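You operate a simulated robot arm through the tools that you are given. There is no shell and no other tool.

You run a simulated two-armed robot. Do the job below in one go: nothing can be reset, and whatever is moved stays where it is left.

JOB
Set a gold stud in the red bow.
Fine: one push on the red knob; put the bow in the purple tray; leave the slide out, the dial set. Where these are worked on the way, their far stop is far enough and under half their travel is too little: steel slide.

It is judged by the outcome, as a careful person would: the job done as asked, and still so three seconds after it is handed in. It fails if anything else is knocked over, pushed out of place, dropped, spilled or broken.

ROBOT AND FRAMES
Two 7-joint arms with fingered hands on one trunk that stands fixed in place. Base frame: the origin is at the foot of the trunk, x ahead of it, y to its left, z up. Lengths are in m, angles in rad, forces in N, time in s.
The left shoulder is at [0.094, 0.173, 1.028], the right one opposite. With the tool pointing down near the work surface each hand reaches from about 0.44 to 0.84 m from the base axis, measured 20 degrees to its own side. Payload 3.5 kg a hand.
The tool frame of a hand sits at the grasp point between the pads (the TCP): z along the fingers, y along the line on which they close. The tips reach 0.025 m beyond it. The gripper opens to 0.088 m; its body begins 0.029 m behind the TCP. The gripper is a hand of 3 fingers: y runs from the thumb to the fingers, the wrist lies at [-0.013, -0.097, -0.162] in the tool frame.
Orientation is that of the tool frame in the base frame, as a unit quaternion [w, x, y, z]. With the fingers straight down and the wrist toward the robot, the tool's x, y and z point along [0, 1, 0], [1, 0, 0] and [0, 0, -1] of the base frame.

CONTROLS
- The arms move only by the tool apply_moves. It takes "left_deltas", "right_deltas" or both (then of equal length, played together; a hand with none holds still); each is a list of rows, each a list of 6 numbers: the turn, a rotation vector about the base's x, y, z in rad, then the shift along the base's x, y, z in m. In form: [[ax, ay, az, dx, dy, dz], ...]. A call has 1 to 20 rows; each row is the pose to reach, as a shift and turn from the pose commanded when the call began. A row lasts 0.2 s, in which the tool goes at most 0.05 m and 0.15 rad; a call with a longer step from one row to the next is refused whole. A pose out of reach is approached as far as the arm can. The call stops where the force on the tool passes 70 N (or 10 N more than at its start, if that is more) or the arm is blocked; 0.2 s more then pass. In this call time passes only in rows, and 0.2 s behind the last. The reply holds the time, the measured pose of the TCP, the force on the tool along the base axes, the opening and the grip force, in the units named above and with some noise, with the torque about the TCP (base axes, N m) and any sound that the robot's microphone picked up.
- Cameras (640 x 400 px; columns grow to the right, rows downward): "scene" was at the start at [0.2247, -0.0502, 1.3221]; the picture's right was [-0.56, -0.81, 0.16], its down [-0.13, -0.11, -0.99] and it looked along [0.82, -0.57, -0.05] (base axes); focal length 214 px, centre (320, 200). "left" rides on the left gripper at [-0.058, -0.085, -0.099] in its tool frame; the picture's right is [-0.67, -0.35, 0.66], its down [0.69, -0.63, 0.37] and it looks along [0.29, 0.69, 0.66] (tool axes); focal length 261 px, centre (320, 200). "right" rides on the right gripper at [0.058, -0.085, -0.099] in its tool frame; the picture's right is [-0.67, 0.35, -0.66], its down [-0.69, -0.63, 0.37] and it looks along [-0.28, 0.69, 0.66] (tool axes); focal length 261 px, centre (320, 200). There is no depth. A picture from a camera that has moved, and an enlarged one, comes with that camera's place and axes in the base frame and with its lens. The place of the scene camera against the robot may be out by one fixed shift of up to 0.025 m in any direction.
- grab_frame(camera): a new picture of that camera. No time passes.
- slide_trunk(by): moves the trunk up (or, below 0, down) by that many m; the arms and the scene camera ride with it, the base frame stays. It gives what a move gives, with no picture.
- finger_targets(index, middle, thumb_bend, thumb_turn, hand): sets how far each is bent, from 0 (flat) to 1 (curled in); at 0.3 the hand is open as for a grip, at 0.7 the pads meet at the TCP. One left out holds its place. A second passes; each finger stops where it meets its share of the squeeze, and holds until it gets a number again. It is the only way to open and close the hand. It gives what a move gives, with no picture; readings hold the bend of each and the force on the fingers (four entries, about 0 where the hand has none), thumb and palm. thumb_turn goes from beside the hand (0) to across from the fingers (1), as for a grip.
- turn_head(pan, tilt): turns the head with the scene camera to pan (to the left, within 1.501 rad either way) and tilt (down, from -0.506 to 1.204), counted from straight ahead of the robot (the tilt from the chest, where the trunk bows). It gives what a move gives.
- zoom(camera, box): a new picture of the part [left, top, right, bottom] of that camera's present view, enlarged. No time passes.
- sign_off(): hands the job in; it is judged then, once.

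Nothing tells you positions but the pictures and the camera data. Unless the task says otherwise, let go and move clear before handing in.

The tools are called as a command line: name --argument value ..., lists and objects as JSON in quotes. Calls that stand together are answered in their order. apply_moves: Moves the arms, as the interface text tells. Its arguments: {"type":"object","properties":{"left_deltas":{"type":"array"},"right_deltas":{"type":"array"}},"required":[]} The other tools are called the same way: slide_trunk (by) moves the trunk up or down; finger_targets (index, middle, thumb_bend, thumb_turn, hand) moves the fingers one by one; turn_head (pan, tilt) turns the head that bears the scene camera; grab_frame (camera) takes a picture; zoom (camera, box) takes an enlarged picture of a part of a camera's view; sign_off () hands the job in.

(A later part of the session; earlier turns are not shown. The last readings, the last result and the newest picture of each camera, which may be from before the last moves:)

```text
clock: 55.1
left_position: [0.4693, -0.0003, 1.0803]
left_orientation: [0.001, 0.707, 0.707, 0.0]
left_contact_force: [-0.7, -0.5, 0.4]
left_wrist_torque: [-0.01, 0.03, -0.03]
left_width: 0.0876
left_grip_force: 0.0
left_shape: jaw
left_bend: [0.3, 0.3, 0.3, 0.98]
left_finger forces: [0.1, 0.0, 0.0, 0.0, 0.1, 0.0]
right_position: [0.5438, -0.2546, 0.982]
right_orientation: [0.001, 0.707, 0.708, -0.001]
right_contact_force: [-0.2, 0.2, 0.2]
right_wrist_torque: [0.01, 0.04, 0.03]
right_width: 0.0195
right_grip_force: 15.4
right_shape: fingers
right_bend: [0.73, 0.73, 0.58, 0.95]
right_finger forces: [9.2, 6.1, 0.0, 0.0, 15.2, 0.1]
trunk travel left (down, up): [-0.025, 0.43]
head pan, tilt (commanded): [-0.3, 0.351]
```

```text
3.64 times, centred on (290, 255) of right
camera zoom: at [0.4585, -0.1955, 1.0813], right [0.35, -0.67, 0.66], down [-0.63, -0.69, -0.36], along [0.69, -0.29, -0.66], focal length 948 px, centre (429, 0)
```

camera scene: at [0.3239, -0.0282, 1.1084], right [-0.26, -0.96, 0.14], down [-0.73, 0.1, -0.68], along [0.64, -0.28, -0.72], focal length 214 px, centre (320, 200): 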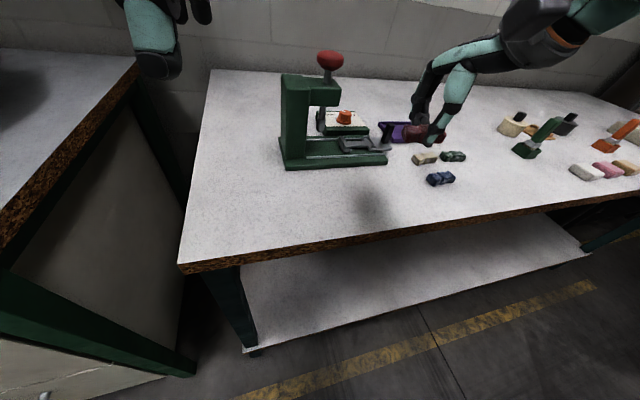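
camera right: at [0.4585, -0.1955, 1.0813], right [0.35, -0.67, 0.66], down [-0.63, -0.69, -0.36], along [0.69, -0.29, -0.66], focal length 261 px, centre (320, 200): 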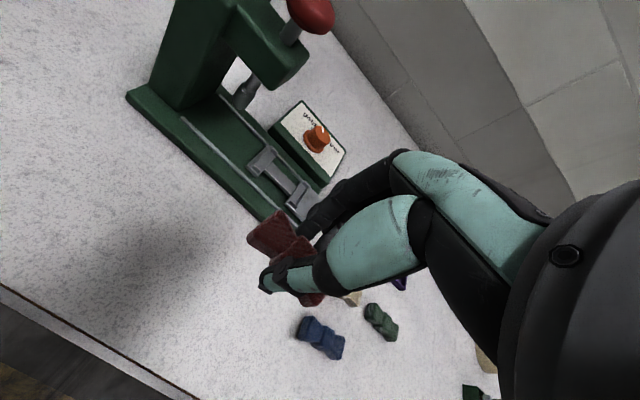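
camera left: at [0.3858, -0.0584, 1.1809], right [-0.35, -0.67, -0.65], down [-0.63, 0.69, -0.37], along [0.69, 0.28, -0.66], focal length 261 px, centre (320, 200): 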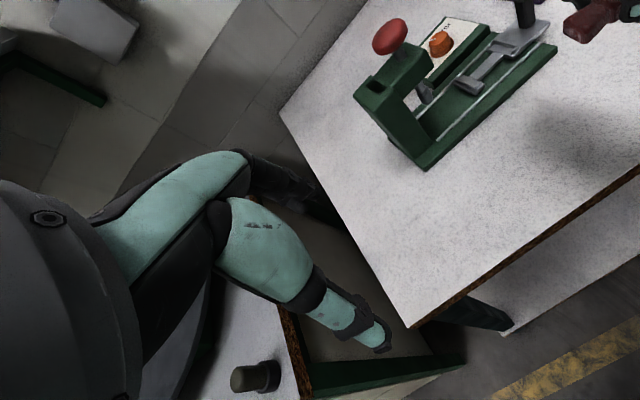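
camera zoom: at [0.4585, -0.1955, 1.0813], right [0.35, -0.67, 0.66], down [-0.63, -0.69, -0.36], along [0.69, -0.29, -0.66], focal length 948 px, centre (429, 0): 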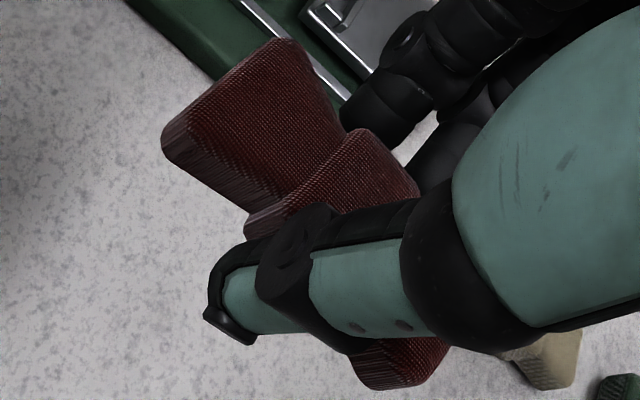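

Triangulating, the cradle centre is about (0.661, -0.232) with rib tops near z≈0.875, and the bow centre sits at TCP + (-0.002, +0.002). I'll move the bow above the cradle at z≈0.95 and check alignment.

apply_moves --right_deltas '[[0, 0, 0, 0.03, 0.005, 0], [0, 0, 0, 0.06, 0.01, 0], [0, 0, 0, 0.09, 0.016, -0.01], [0, 0, 0, 0.119, 0.021, -0.02], [0, 0, 0, 0.119, 0.021, -0.032]]'

grab_frame --camera "right"

zoom --camera "left" --box '[400, 0, 560, 110]'

zoom --camera "scene" --box '[300, 60, 420, 180]'

```text
clock: 56.3
left_position: [0.4693, -0.0008, 1.0802]
left_orientation: [0.002, 0.707, 0.707, 0.0]
left_contact_force: [-0.3, 0.0, 0.7]
left_wrist_torque: [0.01, 0.0, 0.04]
left_width: 0.0876
left_grip_force: 0.1
left_shape: jaw
left_bend: [0.3, 0.3, 0.3, 0.98]
left_finger forces: [0.1, 0.0, 0.0, 0.1, 0.1, 0.0]
right_position: [0.6628, -0.2342, 0.9495]
right_orientation: [0.0, 0.706, 0.708, -0.001]
right_contact_force: [0.1, 0.2, -0.1]
right_wrist_torque: [-0.01, 0.02, -0.01]
right_width: 0.0195
right_grip_force: 16.1
right_shape: fingers
right_bend: [0.73, 0.73, 0.58, 0.95]
right_finger forces: [9.0, 6.0, 0.1, 0.1, 15.3, 0.0]
trunk travel left (down, up): [-0.025, 0.43]
head pan, tilt (commanded): [-0.3, 0.351]
```

```text
taken
camera right: at [0.576, -0.1752, 1.0492], right [0.35, -0.67, 0.66], down [-0.63, -0.69, -0.37], along [0.69, -0.28, -0.66], focal length 261 px, centre (320, 200)
```

right: 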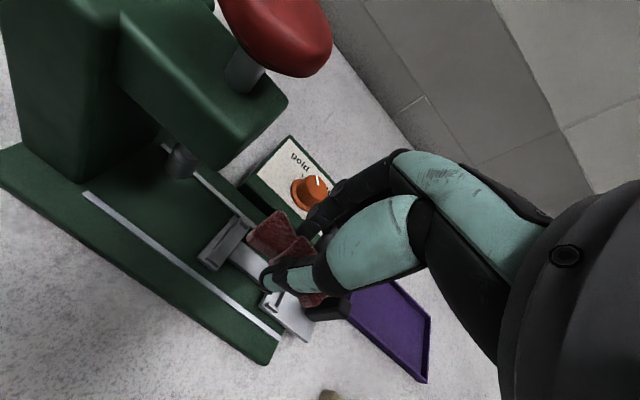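

```text
3.64 times, centred on (480, 55) of left
camera zoom: at [0.3851, -0.0592, 1.1813], right [-0.35, -0.67, -0.66], down [-0.63, 0.69, -0.37], along [0.7, 0.28, -0.66], focal length 948 px, centre (-262, 727)
```

zoom: 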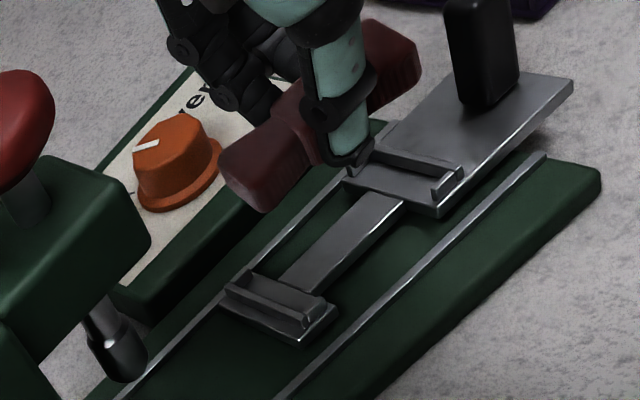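

```text
3.33 times, centred on (360, 120) of scene
camera zoom: at [0.3233, -0.0289, 1.1087], right [-0.26, -0.96, 0.14], down [-0.73, 0.1, -0.68], along [0.64, -0.28, -0.72], focal length 715 px, centre (187, 467)
```

zoom: 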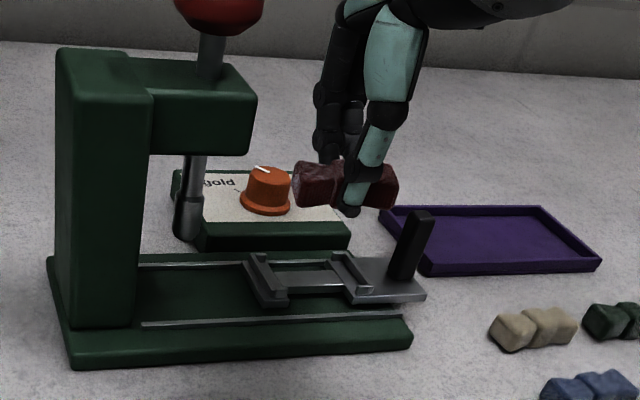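

The bow hangs right above the cradle and both ends are visible from the left camera. I'll zoom the right camera too before lowering.

zoom --camera "right" --box '[190, 190, 340, 330]'

zoom --camera "left" --box '[440, 0, 540, 95]'

```text
2.86 times, centred on (265, 260) of right
camera zoom: at [0.576, -0.1752, 1.0492], right [0.35, -0.67, 0.66], down [-0.63, -0.69, -0.37], along [0.69, -0.28, -0.66], focal length 745 px, centre (477, 29)
```

zoom: 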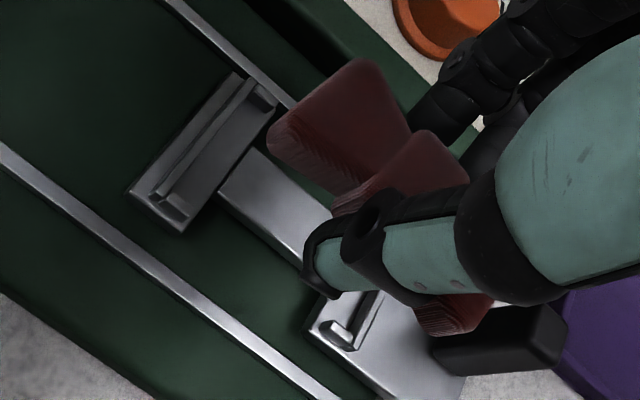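

```text
4.21 times, centred on (490, 48) of left
camera zoom: at [0.3851, -0.0592, 1.1813], right [-0.35, -0.67, -0.66], down [-0.63, 0.69, -0.37], along [0.7, 0.28, -0.66], focal length 1098 px, centre (-396, 842)
```

zoom: 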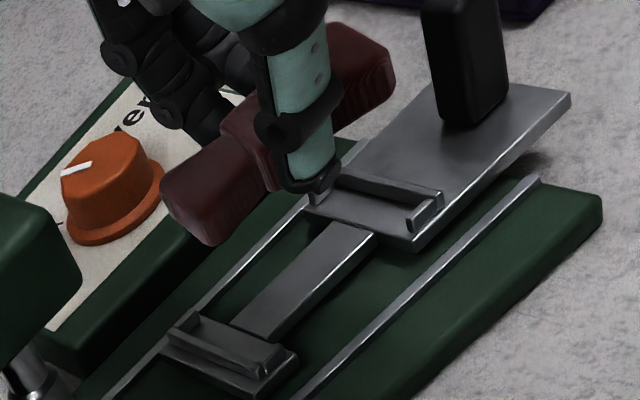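

Alignment looks close. I'll lower 3 cm so the bow is about 1 cm above the ribs, then re-measure with less parallax.

apply_moves --right_deltas '[[0, 0, 0, 0, 0, -0.015], [0, 0, 0, 0, 0, -0.028]]'

zoom --camera "right" --box '[190, 190, 340, 330]'

zoom --camera "left" --box '[440, 0, 540, 95]'

zoom --camera "scene" --box '[330, 95, 400, 165]'

```text
clock: 56.9
left_position: [0.4696, -0.0013, 1.0812]
left_orientation: [0.0, 0.707, 0.707, -0.001]
left_contact_force: [-0.2, 0.0, 0.0]
left_wrist_torque: [0.01, 0.01, -0.01]
left_width: 0.0878
left_grip_force: 0.0
left_shape: jaw
left_bend: [0.3, 0.3, 0.3, 0.98]
left_finger forces: [0.1, 0.0, 0.1, 0.1, 0.0, 0.1]
right_position: [0.6625, -0.2343, 0.9198]
right_orientation: [0.001, 0.707, 0.708, -0.001]
right_contact_force: [0.8, 0.7, -0.9]
right_wrist_torque: [-0.01, -0.02, 0.0]
right_width: 0.0191
right_grip_force: 15.0
right_shape: fingers
right_bend: [0.73, 0.73, 0.58, 0.95]
right_finger forces: [9.1, 6.0, 0.0, 0.1, 15.2, 0.0]
trunk travel left (down, up): [-0.025, 0.43]
head pan, tilt (commanded): [-0.3, 0.351]
```

```text
2.86 times, centred on (265, 260) of right
camera zoom: at [0.5768, -0.1753, 1.0199], right [0.35, -0.67, 0.66], down [-0.63, -0.69, -0.36], along [0.69, -0.28, -0.66], focal length 745 px, centre (477, 29)
```

zoom: 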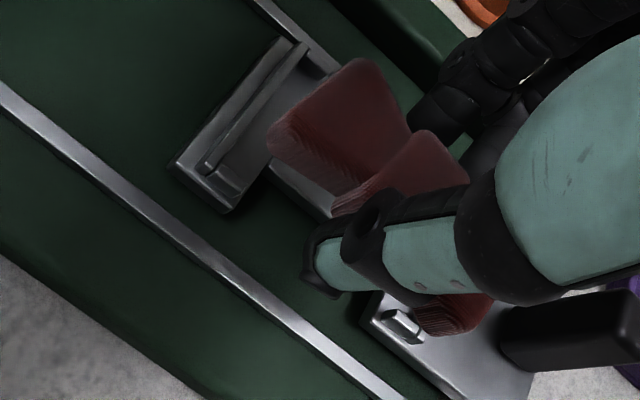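

```text
4.21 times, centred on (490, 48) of left
camera zoom: at [0.3859, -0.0591, 1.1808], right [-0.35, -0.67, -0.66], down [-0.63, 0.69, -0.37], along [0.69, 0.28, -0.66], focal length 1098 px, centre (-396, 842)
```

zoom: 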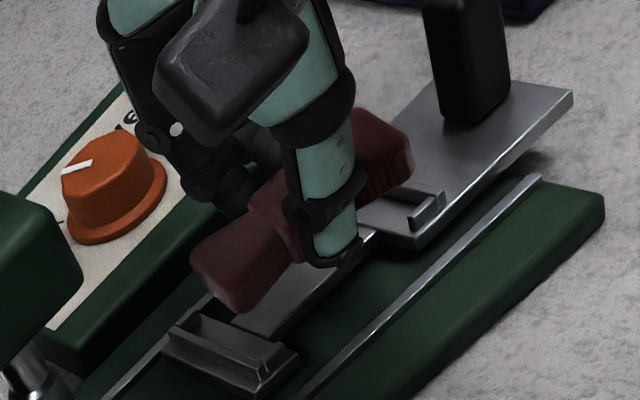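

```text
5.71 times, centred on (365, 130) of scene
camera zoom: at [0.324, -0.0288, 1.1084], right [-0.26, -0.96, 0.14], down [-0.73, 0.1, -0.68], along [0.64, -0.28, -0.72], focal length 1226 px, centre (63, 600)
```

zoom: 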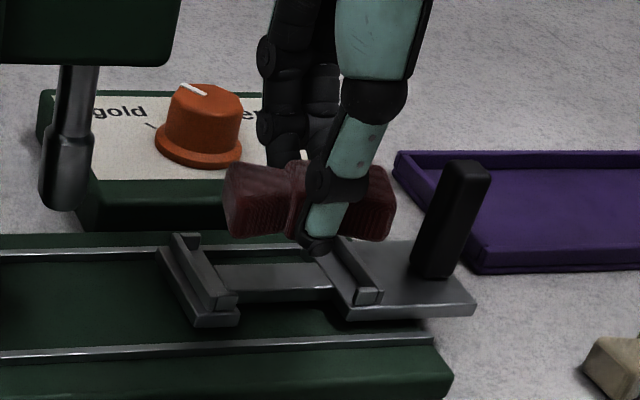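

Still a centimetre of parallax. I'll lower 7 mm more, to just above the rib tops, and check again.

apply_moves --right_deltas '[[0, 0, 0, 0, 0, -0.004], [0, 0, 0, 0, 0, -0.008]]'

zoom --camera "right" --box '[210, 180, 330, 300]'

zoom --camera "left" --box '[450, 20, 530, 95]'

zoom --camera "scene" --box '[335, 110, 395, 160]'

```text
clock: 57.5
left_position: [0.4701, -0.0006, 1.0816]
left_orientation: [0.001, 0.707, 0.707, -0.001]
left_contact_force: [0.3, 0.0, 0.0]
left_wrist_torque: [-0.01, 0.0, -0.01]
left_width: 0.0877
left_grip_force: 0.0
left_shape: jaw
left_bend: [0.3, 0.3, 0.3, 0.98]
left_finger forces: [0.1, 0.1, 0.0, 0.0, 0.1, 0.0]
right_position: [0.6632, -0.2328, 0.9124]
right_orientation: [0.0, 0.707, 0.708, 0.001]
right_contact_force: [0.9, 0.9, 0.1]
right_wrist_torque: [0.0, 0.01, -0.02]
right_width: 0.0197
right_grip_force: 15.2
right_shape: fingers
right_bend: [0.73, 0.73, 0.58, 0.95]
right_finger forces: [9.1, 6.2, 0.0, 0.0, 15.2, 0.0]
trunk travel left (down, up): [-0.025, 0.43]
head pan, tilt (commanded): [-0.3, 0.351]
```

```text
3.33 times, centred on (270, 240) of right
camera zoom: at [0.5766, -0.1748, 1.0116], right [0.35, -0.67, 0.66], down [-0.63, -0.69, -0.37], along [0.69, -0.28, -0.66], focal length 869 px, centre (487, 67)
```

zoom: 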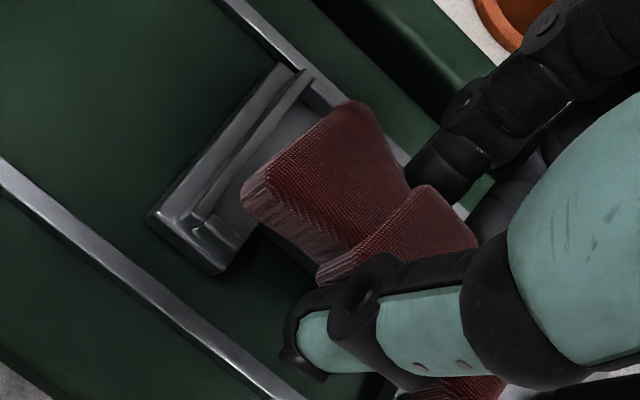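

```text
5.33 times, centred on (490, 58) of left
camera zoom: at [0.3859, -0.0591, 1.1809], right [-0.35, -0.67, -0.65], down [-0.63, 0.69, -0.37], along [0.69, 0.28, -0.66], focal length 1390 px, centre (-587, 960)
```

zoom: 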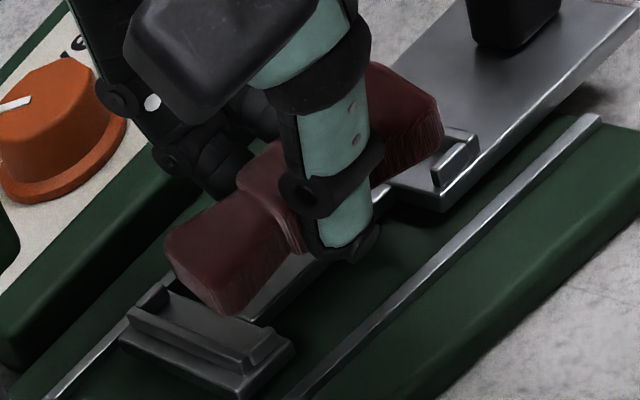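

```text
8.00 times, centred on (365, 135) of scene
camera zoom: at [0.324, -0.0288, 1.1084], right [-0.26, -0.96, 0.14], down [-0.73, 0.1, -0.68], along [0.64, -0.28, -0.72], focal length 1716 px, centre (-40, 720)
```

zoom: 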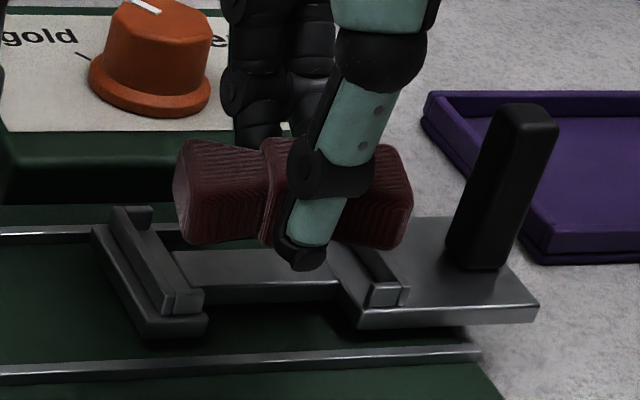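

The estimates of end clearance at the inner rib range from 1 to 3 mm, so I'll lower gently a few millimetres more, watching force and position.

apply_moves --right_deltas '[[0, 0, 0, 0, 0.0005, -0.003], [0, 0, 0, 0, 0.0005, -0.006]]'

zoom --camera "left" --box '[450, 20, 530, 95]'

zoom --camera "scene" --box '[335, 110, 395, 160]'

zoom --camera "right" --box '[210, 180, 330, 300]'

```text
clock: 58.1
left_position: [0.4694, -0.0013, 1.0808]
left_orientation: [0.001, 0.707, 0.707, -0.001]
left_contact_force: [0.7, -0.5, 0.8]
left_wrist_torque: [0.05, -0.01, 0.02]
left_width: 0.0875
left_grip_force: 0.2
left_shape: jaw
left_bend: [0.3, 0.3, 0.3, 0.98]
left_finger forces: [0.0, 0.1, 0.1, 0.0, 0.1, 0.0]
right_position: [0.663, -0.2332, 0.9055]
right_orientation: [0.0, 0.706, 0.708, -0.001]
right_contact_force: [0.1, 0.3, -0.6]
right_wrist_torque: [0.0, 0.0, 0.02]
right_width: 0.0196
right_grip_force: 14.7
right_shape: fingers
right_bend: [0.73, 0.73, 0.58, 0.95]
right_finger forces: [9.2, 6.2, 0.0, 0.0, 15.1, 0.1]
trunk travel left (down, up): [-0.025, 0.43]
head pan, tilt (commanded): [-0.3, 0.351]
```

```text
5.33 times, centred on (490, 58) of left
camera zoom: at [0.3859, -0.0591, 1.1809], right [-0.35, -0.67, -0.66], down [-0.63, 0.69, -0.37], along [0.69, 0.28, -0.66], focal length 1390 px, centre (-587, 960)
```

zoom: 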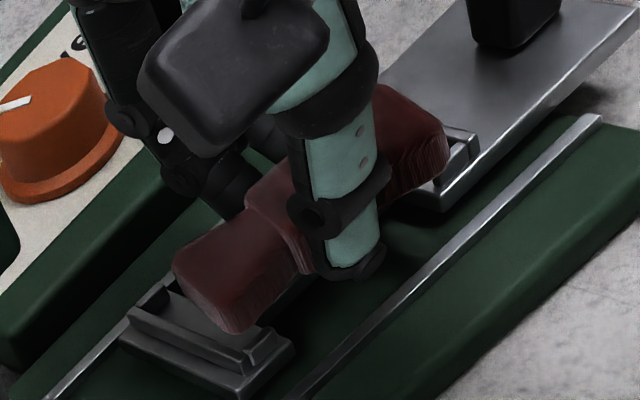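

```text
8.00 times, centred on (365, 135) of scene
camera zoom: at [0.324, -0.0288, 1.1084], right [-0.26, -0.96, 0.14], down [-0.73, 0.1, -0.68], along [0.64, -0.28, -0.72], focal length 1716 px, centre (-40, 720)
```

zoom: 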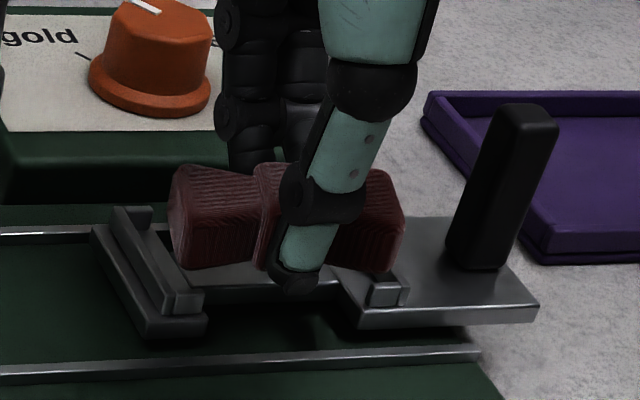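

```text
3.33 times, centred on (270, 240) of right
camera zoom: at [0.5764, -0.1747, 1.0051], right [0.35, -0.67, 0.66], down [-0.63, -0.69, -0.36], along [0.69, -0.28, -0.66], focal length 869 px, centre (487, 67)
```

zoom: 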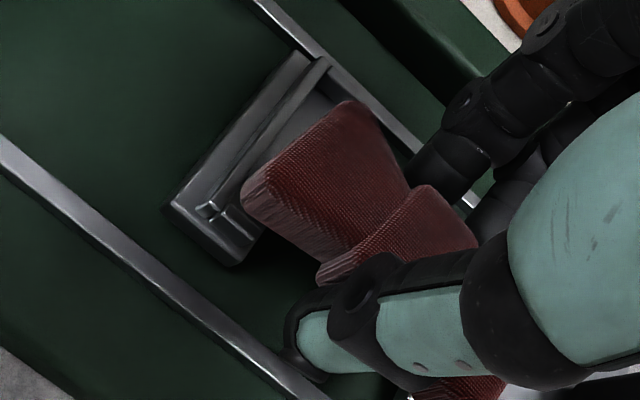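

The scene view shows the bow is yawed about -0.08 rad relative to the slide. I'll lift 5 mm, rotate the hand +0.085 rad to square it, and re-check.

apply_moves --right_deltas '[[0, 0, 0, 0, 0, 0.005], [0, 0, 0.085, 0, 0, 0.005]]'

zoom --camera "left" --box '[450, 20, 530, 95]'

zoom --camera "scene" --box '[340, 115, 390, 160]'

zoom --camera "right" --box '[210, 180, 330, 300]'

```text
clock: 58.7
left_position: [0.4694, -0.0012, 1.0801]
left_orientation: [0.0, 0.707, 0.707, 0.0]
left_contact_force: [-0.2, -0.1, -0.8]
left_wrist_torque: [-0.03, 0.03, 0.01]
left_width: 0.0878
left_grip_force: 0.1
left_shape: jaw
left_bend: [0.3, 0.3, 0.3, 0.98]
left_finger forces: [0.0, 0.0, 0.0, 0.0, 0.1, 0.0]
right_position: [0.6629, -0.2331, 0.9113]
right_orientation: [0.001, 0.675, 0.737, -0.002]
right_contact_force: [0.1, 0.2, 0.7]
right_wrist_torque: [-0.02, -0.04, 0.06]
right_width: 0.0191
right_grip_force: 15.0
right_shape: fingers
right_bend: [0.73, 0.73, 0.58, 0.95]
right_finger forces: [9.1, 6.1, 0.0, 0.1, 15.2, 0.0]
trunk travel left (down, up): [-0.025, 0.43]
head pan, tilt (commanded): [-0.3, 0.351]
```

```text
5.33 times, centred on (490, 58) of left
camera zoom: at [0.3859, -0.0593, 1.1808], right [-0.35, -0.67, -0.66], down [-0.63, 0.69, -0.37], along [0.69, 0.28, -0.66], focal length 1390 px, centre (-587, 960)
```

zoom: 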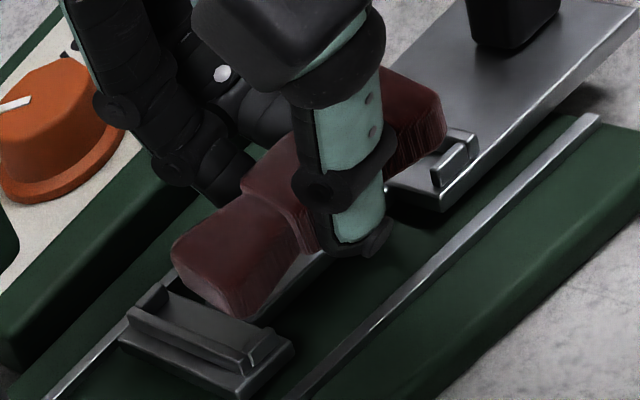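

```text
8.89 times, centred on (365, 138) of scene
camera zoom: at [0.324, -0.029, 1.1084], right [-0.26, -0.96, 0.14], down [-0.73, 0.1, -0.68], along [0.64, -0.28, -0.72], focal length 1906 px, centre (-80, 756)
```

zoom: 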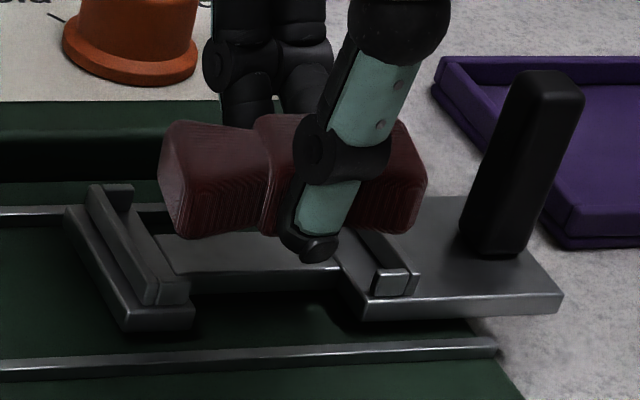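

```text
3.33 times, centred on (270, 240) of right
camera zoom: at [0.5718, -0.1823, 1.0105], right [0.41, -0.64, 0.66], down [-0.57, -0.74, -0.36], along [0.72, -0.22, -0.66], focal length 869 px, centre (487, 67)
```

zoom: 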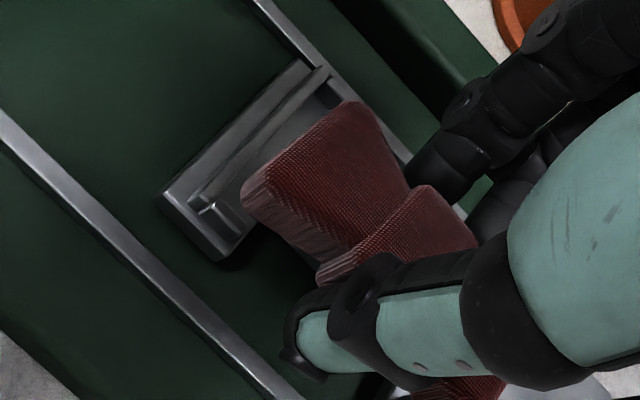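

The yaw now looks close from the scene camera, but the left camera hints at some pitch. I'll inspect both bow ends more closely.

zoom --camera "right" --box '[230, 200, 350, 320]'

zoom --camera "scene" --box '[350, 120, 385, 150]'

zoom --camera "left" --box '[465, 25, 515, 85]'

```text
3.33 times, centred on (290, 260) of right
camera zoom: at [0.5718, -0.1823, 1.0105], right [0.41, -0.64, 0.66], down [-0.57, -0.74, -0.36], along [0.72, -0.22, -0.66], focal length 869 px, centre (420, 0)
```

zoom: 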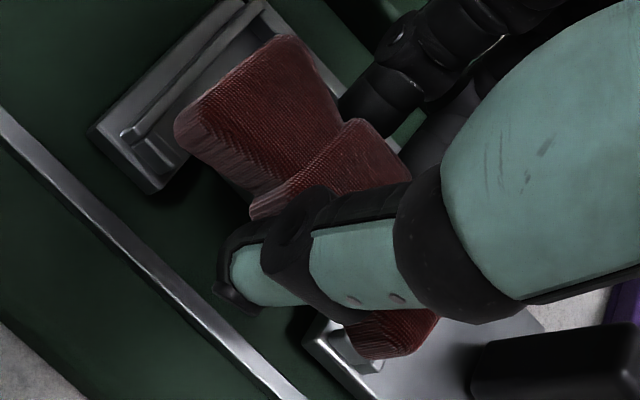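

```text
13.33 times, centred on (368, 135) of scene
camera zoom: at [0.324, -0.029, 1.1084], right [-0.26, -0.96, 0.14], down [-0.73, 0.1, -0.68], along [0.64, -0.28, -0.72], focal length 2860 px, centre (-313, 1067)
```

zoom: 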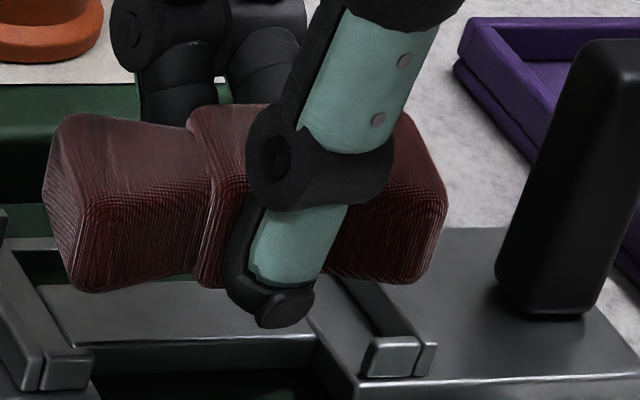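

```text
6.67 times, centred on (490, 55) of left
camera zoom: at [0.3859, -0.0593, 1.1808], right [-0.35, -0.67, -0.66], down [-0.63, 0.69, -0.37], along [0.69, 0.28, -0.66], focal length 1738 px, centre (-813, 1167)
```

zoom: 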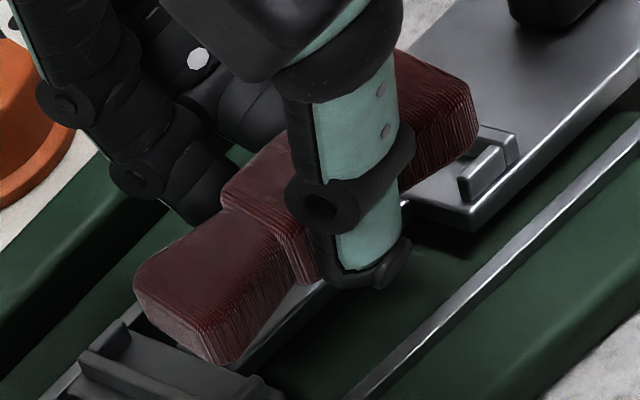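

Combining both views, the bow has twisted in the grip: about -0.17 rad yaw and the -y end pitched up ~0.1 rad relative to the slide (the slide itself is near +0.03). I'll lift and counter-rotate the hand, then re-measure.

apply_moves --right_deltas '[[0, 0, 0, 0, 0, 0.015], [0.03, 0, 0.08, 0, 0, 0.03], [0.07, 0, 0.15, 0, 0, 0.03], [0.1, 0, 0.2, 0, 0, 0.03]]'

zoom --camera "left" --box '[450, 10, 530, 95]'

zoom --camera "scene" --box '[340, 105, 390, 155]'

zoom --camera "right" --box '[190, 180, 350, 320]'

```text
clock: 59.7
left_position: [0.4702, -0.0012, 1.0798]
left_orientation: [0.0, 0.707, 0.707, 0.0]
left_contact_force: [-0.6, 0.4, -0.7]
left_wrist_torque: [-0.02, 0.02, 0.0]
left_width: 0.0874
left_grip_force: 0.1
left_shape: jaw
left_bend: [0.3, 0.3, 0.3, 0.98]
left_finger forces: [0.0, 0.0, 0.0, 0.1, 0.1, 0.1]
right_position: [0.6616, -0.2325, 0.941]
right_orientation: [-0.034, 0.598, 0.8, 0.036]
right_contact_force: [0.2, -0.4, 0.0]
right_wrist_torque: [-0.01, -0.02, 0.0]
right_width: 0.0191
right_grip_force: 15.5
right_shape: fingers
right_bend: [0.73, 0.73, 0.58, 0.95]
right_finger forces: [9.0, 6.1, 0.0, 0.1, 15.2, 0.1]
trunk travel left (down, up): [-0.025, 0.43]
head pan, tilt (commanded): [-0.3, 0.351]
```

```text
4.71 times, centred on (490, 52) of left
camera zoom: at [0.3859, -0.0593, 1.1808], right [-0.35, -0.67, -0.66], down [-0.63, 0.69, -0.37], along [0.69, 0.28, -0.66], focal length 1227 px, centre (-480, 894)
```

zoom: 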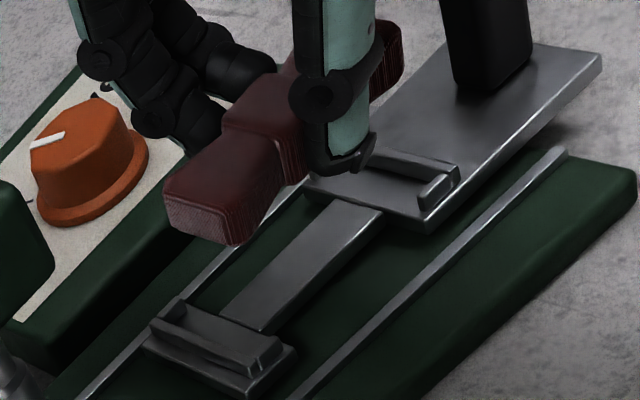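

```text
8.00 times, centred on (365, 130) of scene
camera zoom: at [0.324, -0.029, 1.1084], right [-0.26, -0.96, 0.14], down [-0.73, 0.1, -0.68], along [0.64, -0.28, -0.72], focal length 1716 px, centre (-40, 760)
```

zoom: 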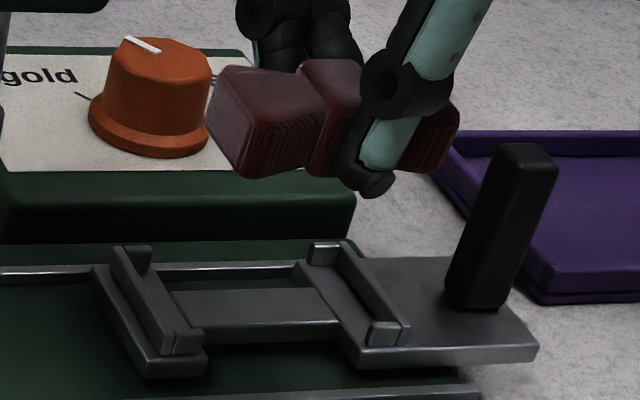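

```text
2.86 times, centred on (270, 250) of right
camera zoom: at [0.564, -0.2114, 1.0445], right [0.53, -0.61, 0.59], down [-0.41, -0.8, -0.44], along [0.74, -0.01, -0.67], focal length 745 px, centre (463, 57)
```

zoom: 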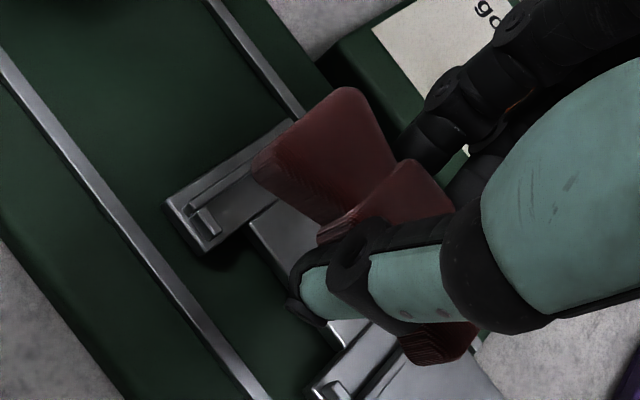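

The bow is now close to square with the slide. I'll lower it 2.2 cm to reduce parallax and judge the remaining x/y offset.

apply_moves --right_deltas '[[0, 0, 0, 0, 0, -0.012], [0, 0, 0, 0, 0, -0.022]]'

zoom --camera "left" --box '[450, 10, 530, 95]'

zoom --camera "scene" --box '[340, 110, 390, 160]'

zoom --camera "right" --box '[190, 180, 350, 320]'

```text
clock: 60.3
left_position: [0.4689, -0.0008, 1.0805]
left_orientation: [0.001, 0.707, 0.707, 0.0]
left_contact_force: [0.2, -0.2, -0.1]
left_wrist_torque: [0.01, 0.02, 0.0]
left_width: 0.0874
left_grip_force: 0.2
left_shape: jaw
left_bend: [0.3, 0.3, 0.3, 0.98]
left_finger forces: [0.0, 0.0, 0.0, 0.0, 0.0, 0.0]
right_position: [0.6628, -0.2322, 0.9193]
right_orientation: [-0.033, 0.597, 0.801, 0.037]
right_contact_force: [-0.1, 0.1, 0.3]
right_wrist_torque: [-0.03, 0.0, -0.03]
right_width: 0.0193
right_grip_force: 15.1
right_shape: fingers
right_bend: [0.73, 0.73, 0.58, 0.95]
right_finger forces: [9.0, 6.1, 0.0, 0.0, 15.2, 0.1]
trunk travel left (down, up): [-0.025, 0.43]
head pan, tilt (commanded): [-0.3, 0.351]
```

```text
4.71 times, centred on (490, 52) of left
camera zoom: at [0.3859, -0.0591, 1.1809], right [-0.35, -0.67, -0.65], down [-0.63, 0.69, -0.37], along [0.69, 0.28, -0.66], focal length 1227 px, centre (-480, 894)
```

zoom: 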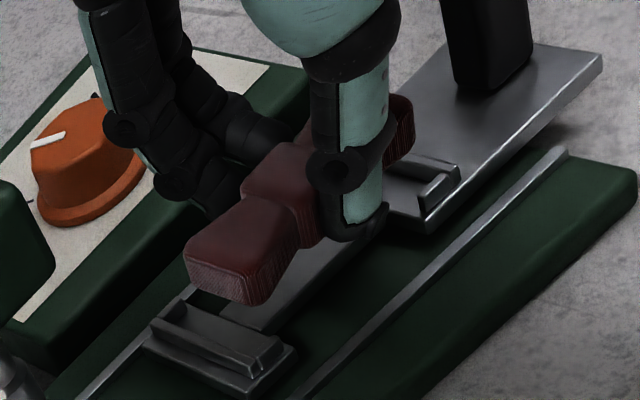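

```text
8.00 times, centred on (365, 135) of scene
camera zoom: at [0.324, -0.0288, 1.1084], right [-0.26, -0.96, 0.14], down [-0.73, 0.1, -0.68], along [0.64, -0.28, -0.72], focal length 1716 px, centre (-40, 720)
```

zoom: 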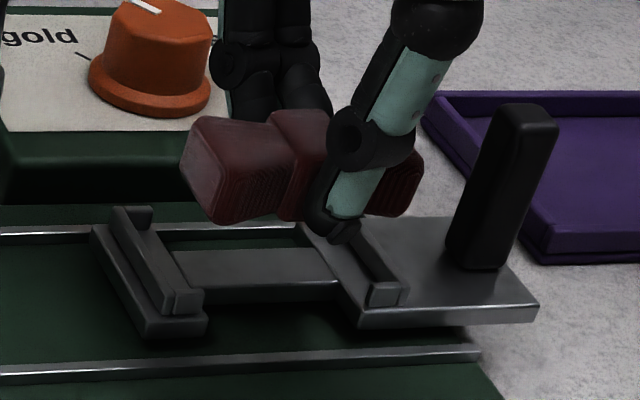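

```text
2.86 times, centred on (270, 250) of right
camera zoom: at [0.5648, -0.2106, 1.0225], right [0.53, -0.61, 0.59], down [-0.41, -0.8, -0.44], along [0.74, -0.01, -0.67], focal length 745 px, centre (463, 57)
```

zoom: 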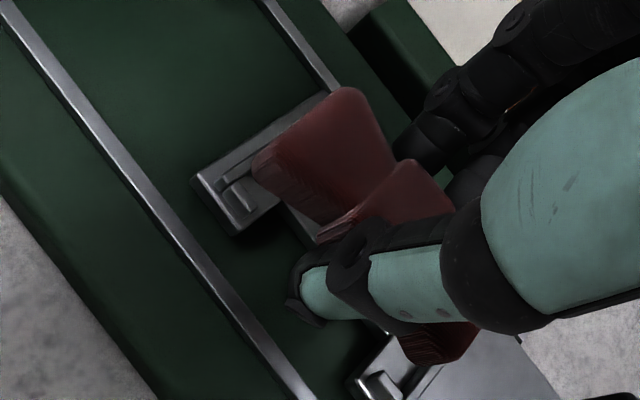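

I want a clearer view of the P1 pocket under the bow. I'll zoom in tightly from both cameras.

zoom --camera "left" --box '[475, 55, 515, 95]'

zoom --camera "left" --box '[515, 20, 555, 60]'

zoom --camera "scene" --box '[343, 130, 368, 155]'

zoom --camera "scene" --box '[370, 125, 395, 150]'

```text
10.00 times, centred on (495, 75) of left
camera zoom: at [0.3859, -0.0591, 1.1809], right [-0.35, -0.67, -0.65], down [-0.63, 0.69, -0.37], along [0.69, 0.28, -0.66], focal length 2606 px, centre (-1430, 1450)
```

zoom: 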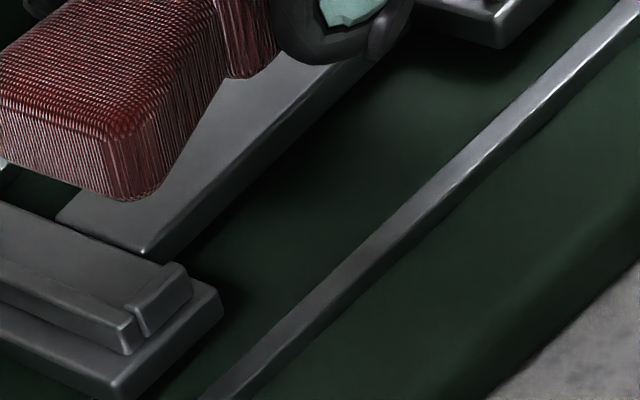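

```text
10.00 times, centred on (535, 40) of left
camera zoom: at [0.3859, -0.0591, 1.1809], right [-0.35, -0.67, -0.65], down [-0.63, 0.69, -0.37], along [0.69, 0.28, -0.66], focal length 2606 px, centre (-1830, 1800)
```

zoom: 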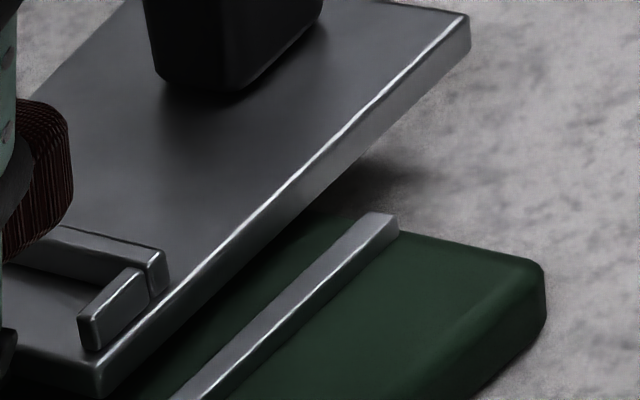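

```text
16.00 times, centred on (356, 142) of scene
camera zoom: at [0.324, -0.0288, 1.1084], right [-0.26, -0.96, 0.14], down [-0.73, 0.1, -0.68], along [0.64, -0.28, -0.72], focal length 3432 px, centre (-248, 1120)
```

zoom: 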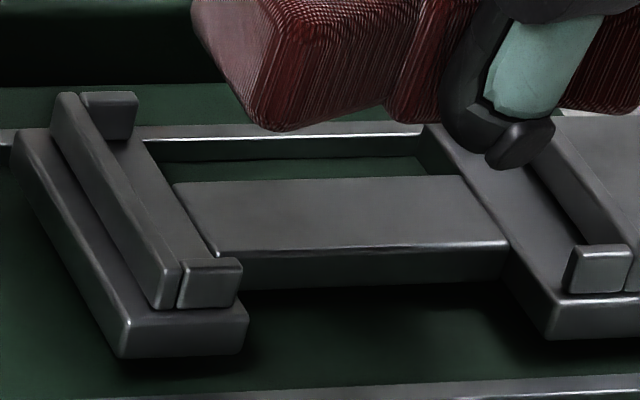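

```text
16.00 times, centred on (382, 138) of scene
camera zoom: at [0.324, -0.0288, 1.1084], right [-0.26, -0.96, 0.14], down [-0.73, 0.1, -0.68], along [0.64, -0.28, -0.72], focal length 3432 px, centre (-680, 1200)
```

zoom: 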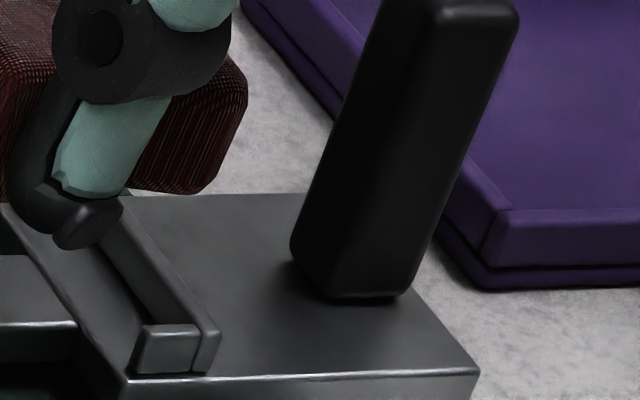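

The sharp zooms show the pocket gives several millimetres of play each way (about 33 mm wide, 57 mm between ribs). I'll shift the bow +4 mm in x and +2 mm in y and lower 12 mm, then check again.

apply_moves --right_deltas '[[0, 0, 0, 0.004, 0.002, -0.006], [0, 0, 0, 0.004, 0.002, -0.012]]'

zoom --camera "left" --box '[475, 55, 515, 95]'

zoom --camera "left" --box '[505, 20, 545, 60]'

zoom --camera "scene" --box '[343, 130, 368, 155]'

zoom --camera "scene" --box '[365, 125, 390, 150]'

```text
clock: 60.9
left_position: [0.4695, -0.0012, 1.0801]
left_orientation: [0.0, 0.707, 0.707, 0.0]
left_contact_force: [0.5, -0.3, 0.2]
left_wrist_torque: [0.04, 0.0, 0.0]
left_width: 0.0878
left_grip_force: 0.0
left_shape: jaw
left_bend: [0.3, 0.3, 0.3, 0.98]
left_finger forces: [0.0, 0.1, 0.0, 0.1, 0.1, 0.1]
right_position: [0.6671, -0.2318, 0.9066]
right_orientation: [-0.034, 0.598, 0.8, 0.036]
right_contact_force: [-0.3, 0.0, -1.4]
right_wrist_torque: [-0.04, -0.04, 0.01]
right_width: 0.0192
right_grip_force: 15.0
right_shape: fingers
right_bend: [0.73, 0.73, 0.58, 0.95]
right_finger forces: [9.0, 6.1, 0.1, 0.0, 15.2, 0.0]
trunk travel left (down, up): [-0.025, 0.43]
head pan, tilt (commanded): [-0.3, 0.351]
```

```text
10.00 times, centred on (495, 75) of left
camera zoom: at [0.3858, -0.0592, 1.1809], right [-0.35, -0.67, -0.66], down [-0.63, 0.69, -0.37], along [0.69, 0.28, -0.66], focal length 2606 px, centre (-1430, 1450)
```

zoom: 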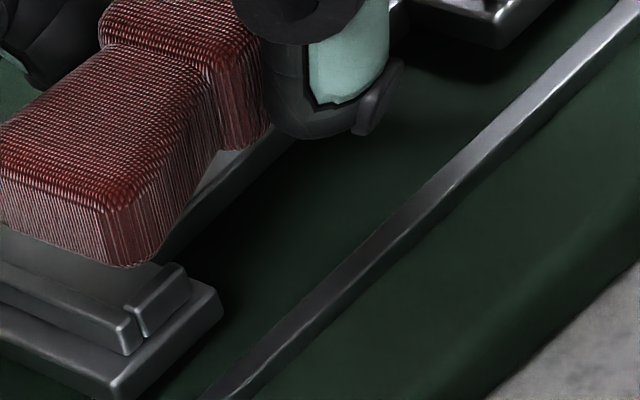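

```text
10.00 times, centred on (525, 40) of left
camera zoom: at [0.3858, -0.0592, 1.1809], right [-0.35, -0.67, -0.66], down [-0.63, 0.69, -0.37], along [0.69, 0.28, -0.66], focal length 2606 px, centre (-1730, 1800)
```

zoom: 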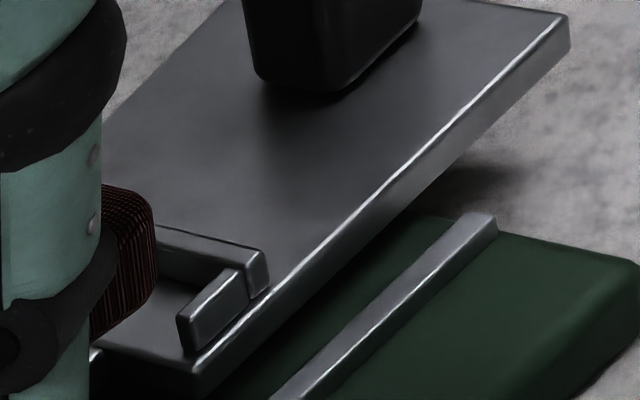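

```text
16.00 times, centred on (356, 142) of scene
camera zoom: at [0.3239, -0.0289, 1.1084], right [-0.26, -0.96, 0.14], down [-0.73, 0.1, -0.68], along [0.64, -0.28, -0.72], focal length 3432 px, centre (-248, 1120)
```

zoom: 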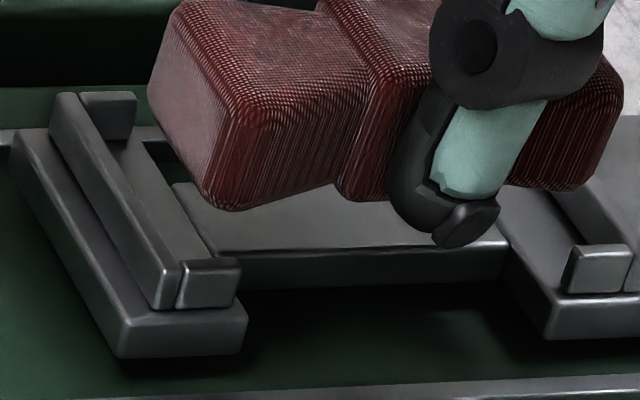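

```text
16.00 times, centred on (378, 138) of scene
camera zoom: at [0.3239, -0.0289, 1.1084], right [-0.26, -0.96, 0.14], down [-0.73, 0.1, -0.68], along [0.64, -0.28, -0.72], focal length 3432 px, centre (-600, 1200)
```

zoom: 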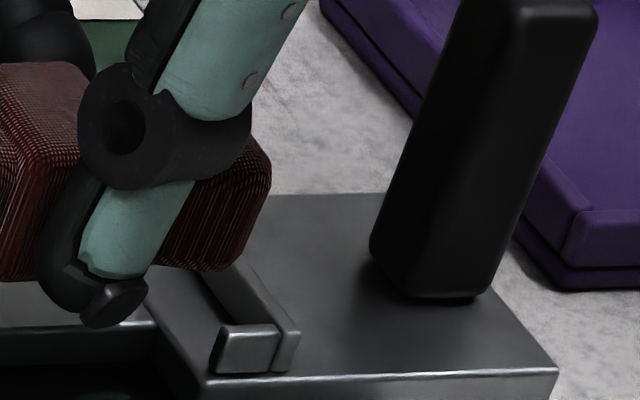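

The bow is now just above the pockets; estimates suggest about 8–12 mm still to drop and a few mm more in +x. I'll shift +3 mm x, -1 mm y and lower 6 mm.

apply_moves --right_deltas '[[0, 0, 0, 0.003, -0.001, -0.003], [0, 0, 0, 0.003, -0.001, -0.006]]'

zoom --camera "left" --box '[475, 55, 515, 95]'

zoom --camera "left" --box '[505, 20, 545, 60]'

zoom --camera "scene" --box '[343, 130, 368, 155]'

zoom --camera "scene" --box '[365, 125, 390, 150]'

```text
clock: 61.5
left_position: [0.4696, -0.0016, 1.0798]
left_orientation: [0.001, 0.707, 0.707, -0.001]
left_contact_force: [0.8, 0.3, 1.3]
left_wrist_torque: [-0.02, 0.01, 0.02]
left_width: 0.0877
left_grip_force: 0.0
left_shape: jaw
left_bend: [0.3, 0.3, 0.3, 0.98]
left_finger forces: [0.1, 0.1, 0.0, 0.1, 0.1, 0.0]
right_position: [0.6692, -0.2316, 0.9011]
right_orientation: [-0.034, 0.598, 0.8, 0.037]
right_contact_force: [0.6, 0.1, 0.1]
right_wrist_torque: [0.0, 0.01, -0.02]
right_width: 0.0191
right_grip_force: 15.4
right_shape: fingers
right_bend: [0.73, 0.73, 0.58, 0.95]
right_finger forces: [9.0, 6.1, 0.0, 0.0, 15.1, 0.1]
trunk travel left (down, up): [-0.025, 0.43]
head pan, tilt (commanded): [-0.3, 0.351]
```

```text
10.00 times, centred on (495, 75) of left
camera zoom: at [0.3858, -0.0591, 1.1809], right [-0.35, -0.67, -0.66], down [-0.63, 0.69, -0.37], along [0.69, 0.28, -0.66], focal length 2606 px, centre (-1430, 1450)
```

zoom: 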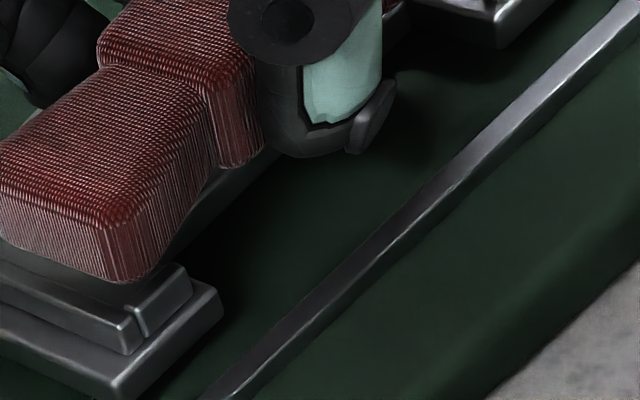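

```text
10.00 times, centred on (525, 40) of left
camera zoom: at [0.3858, -0.0591, 1.1809], right [-0.35, -0.67, -0.66], down [-0.63, 0.69, -0.37], along [0.69, 0.28, -0.66], focal length 2606 px, centre (-1730, 1800)
```

zoom: 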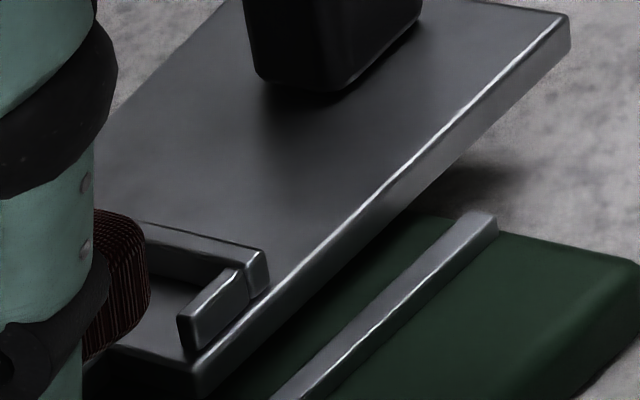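

```text
16.00 times, centred on (356, 142) of scene
camera zoom: at [0.3239, -0.0288, 1.1084], right [-0.26, -0.96, 0.14], down [-0.73, 0.1, -0.68], along [0.64, -0.28, -0.72], focal length 3432 px, centre (-248, 1120)
```

zoom: 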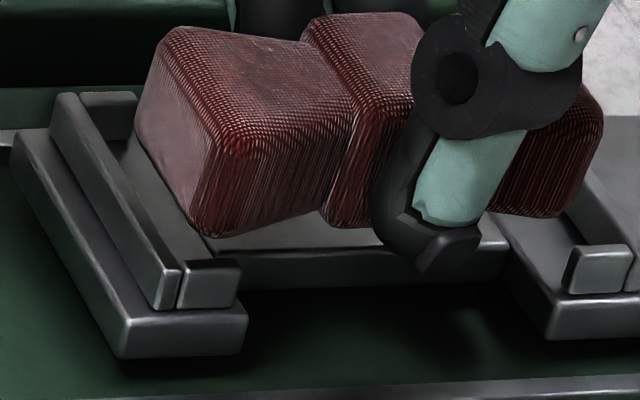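

```text
16.00 times, centred on (378, 138) of scene
camera zoom: at [0.3239, -0.0288, 1.1084], right [-0.26, -0.96, 0.14], down [-0.73, 0.1, -0.68], along [0.64, -0.28, -0.72], focal length 3432 px, centre (-600, 1200)
```

zoom: 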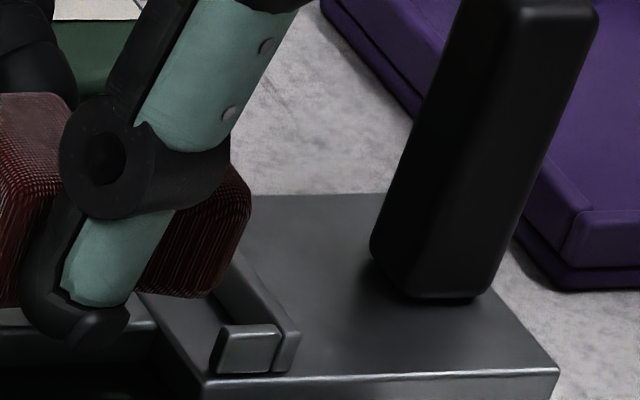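

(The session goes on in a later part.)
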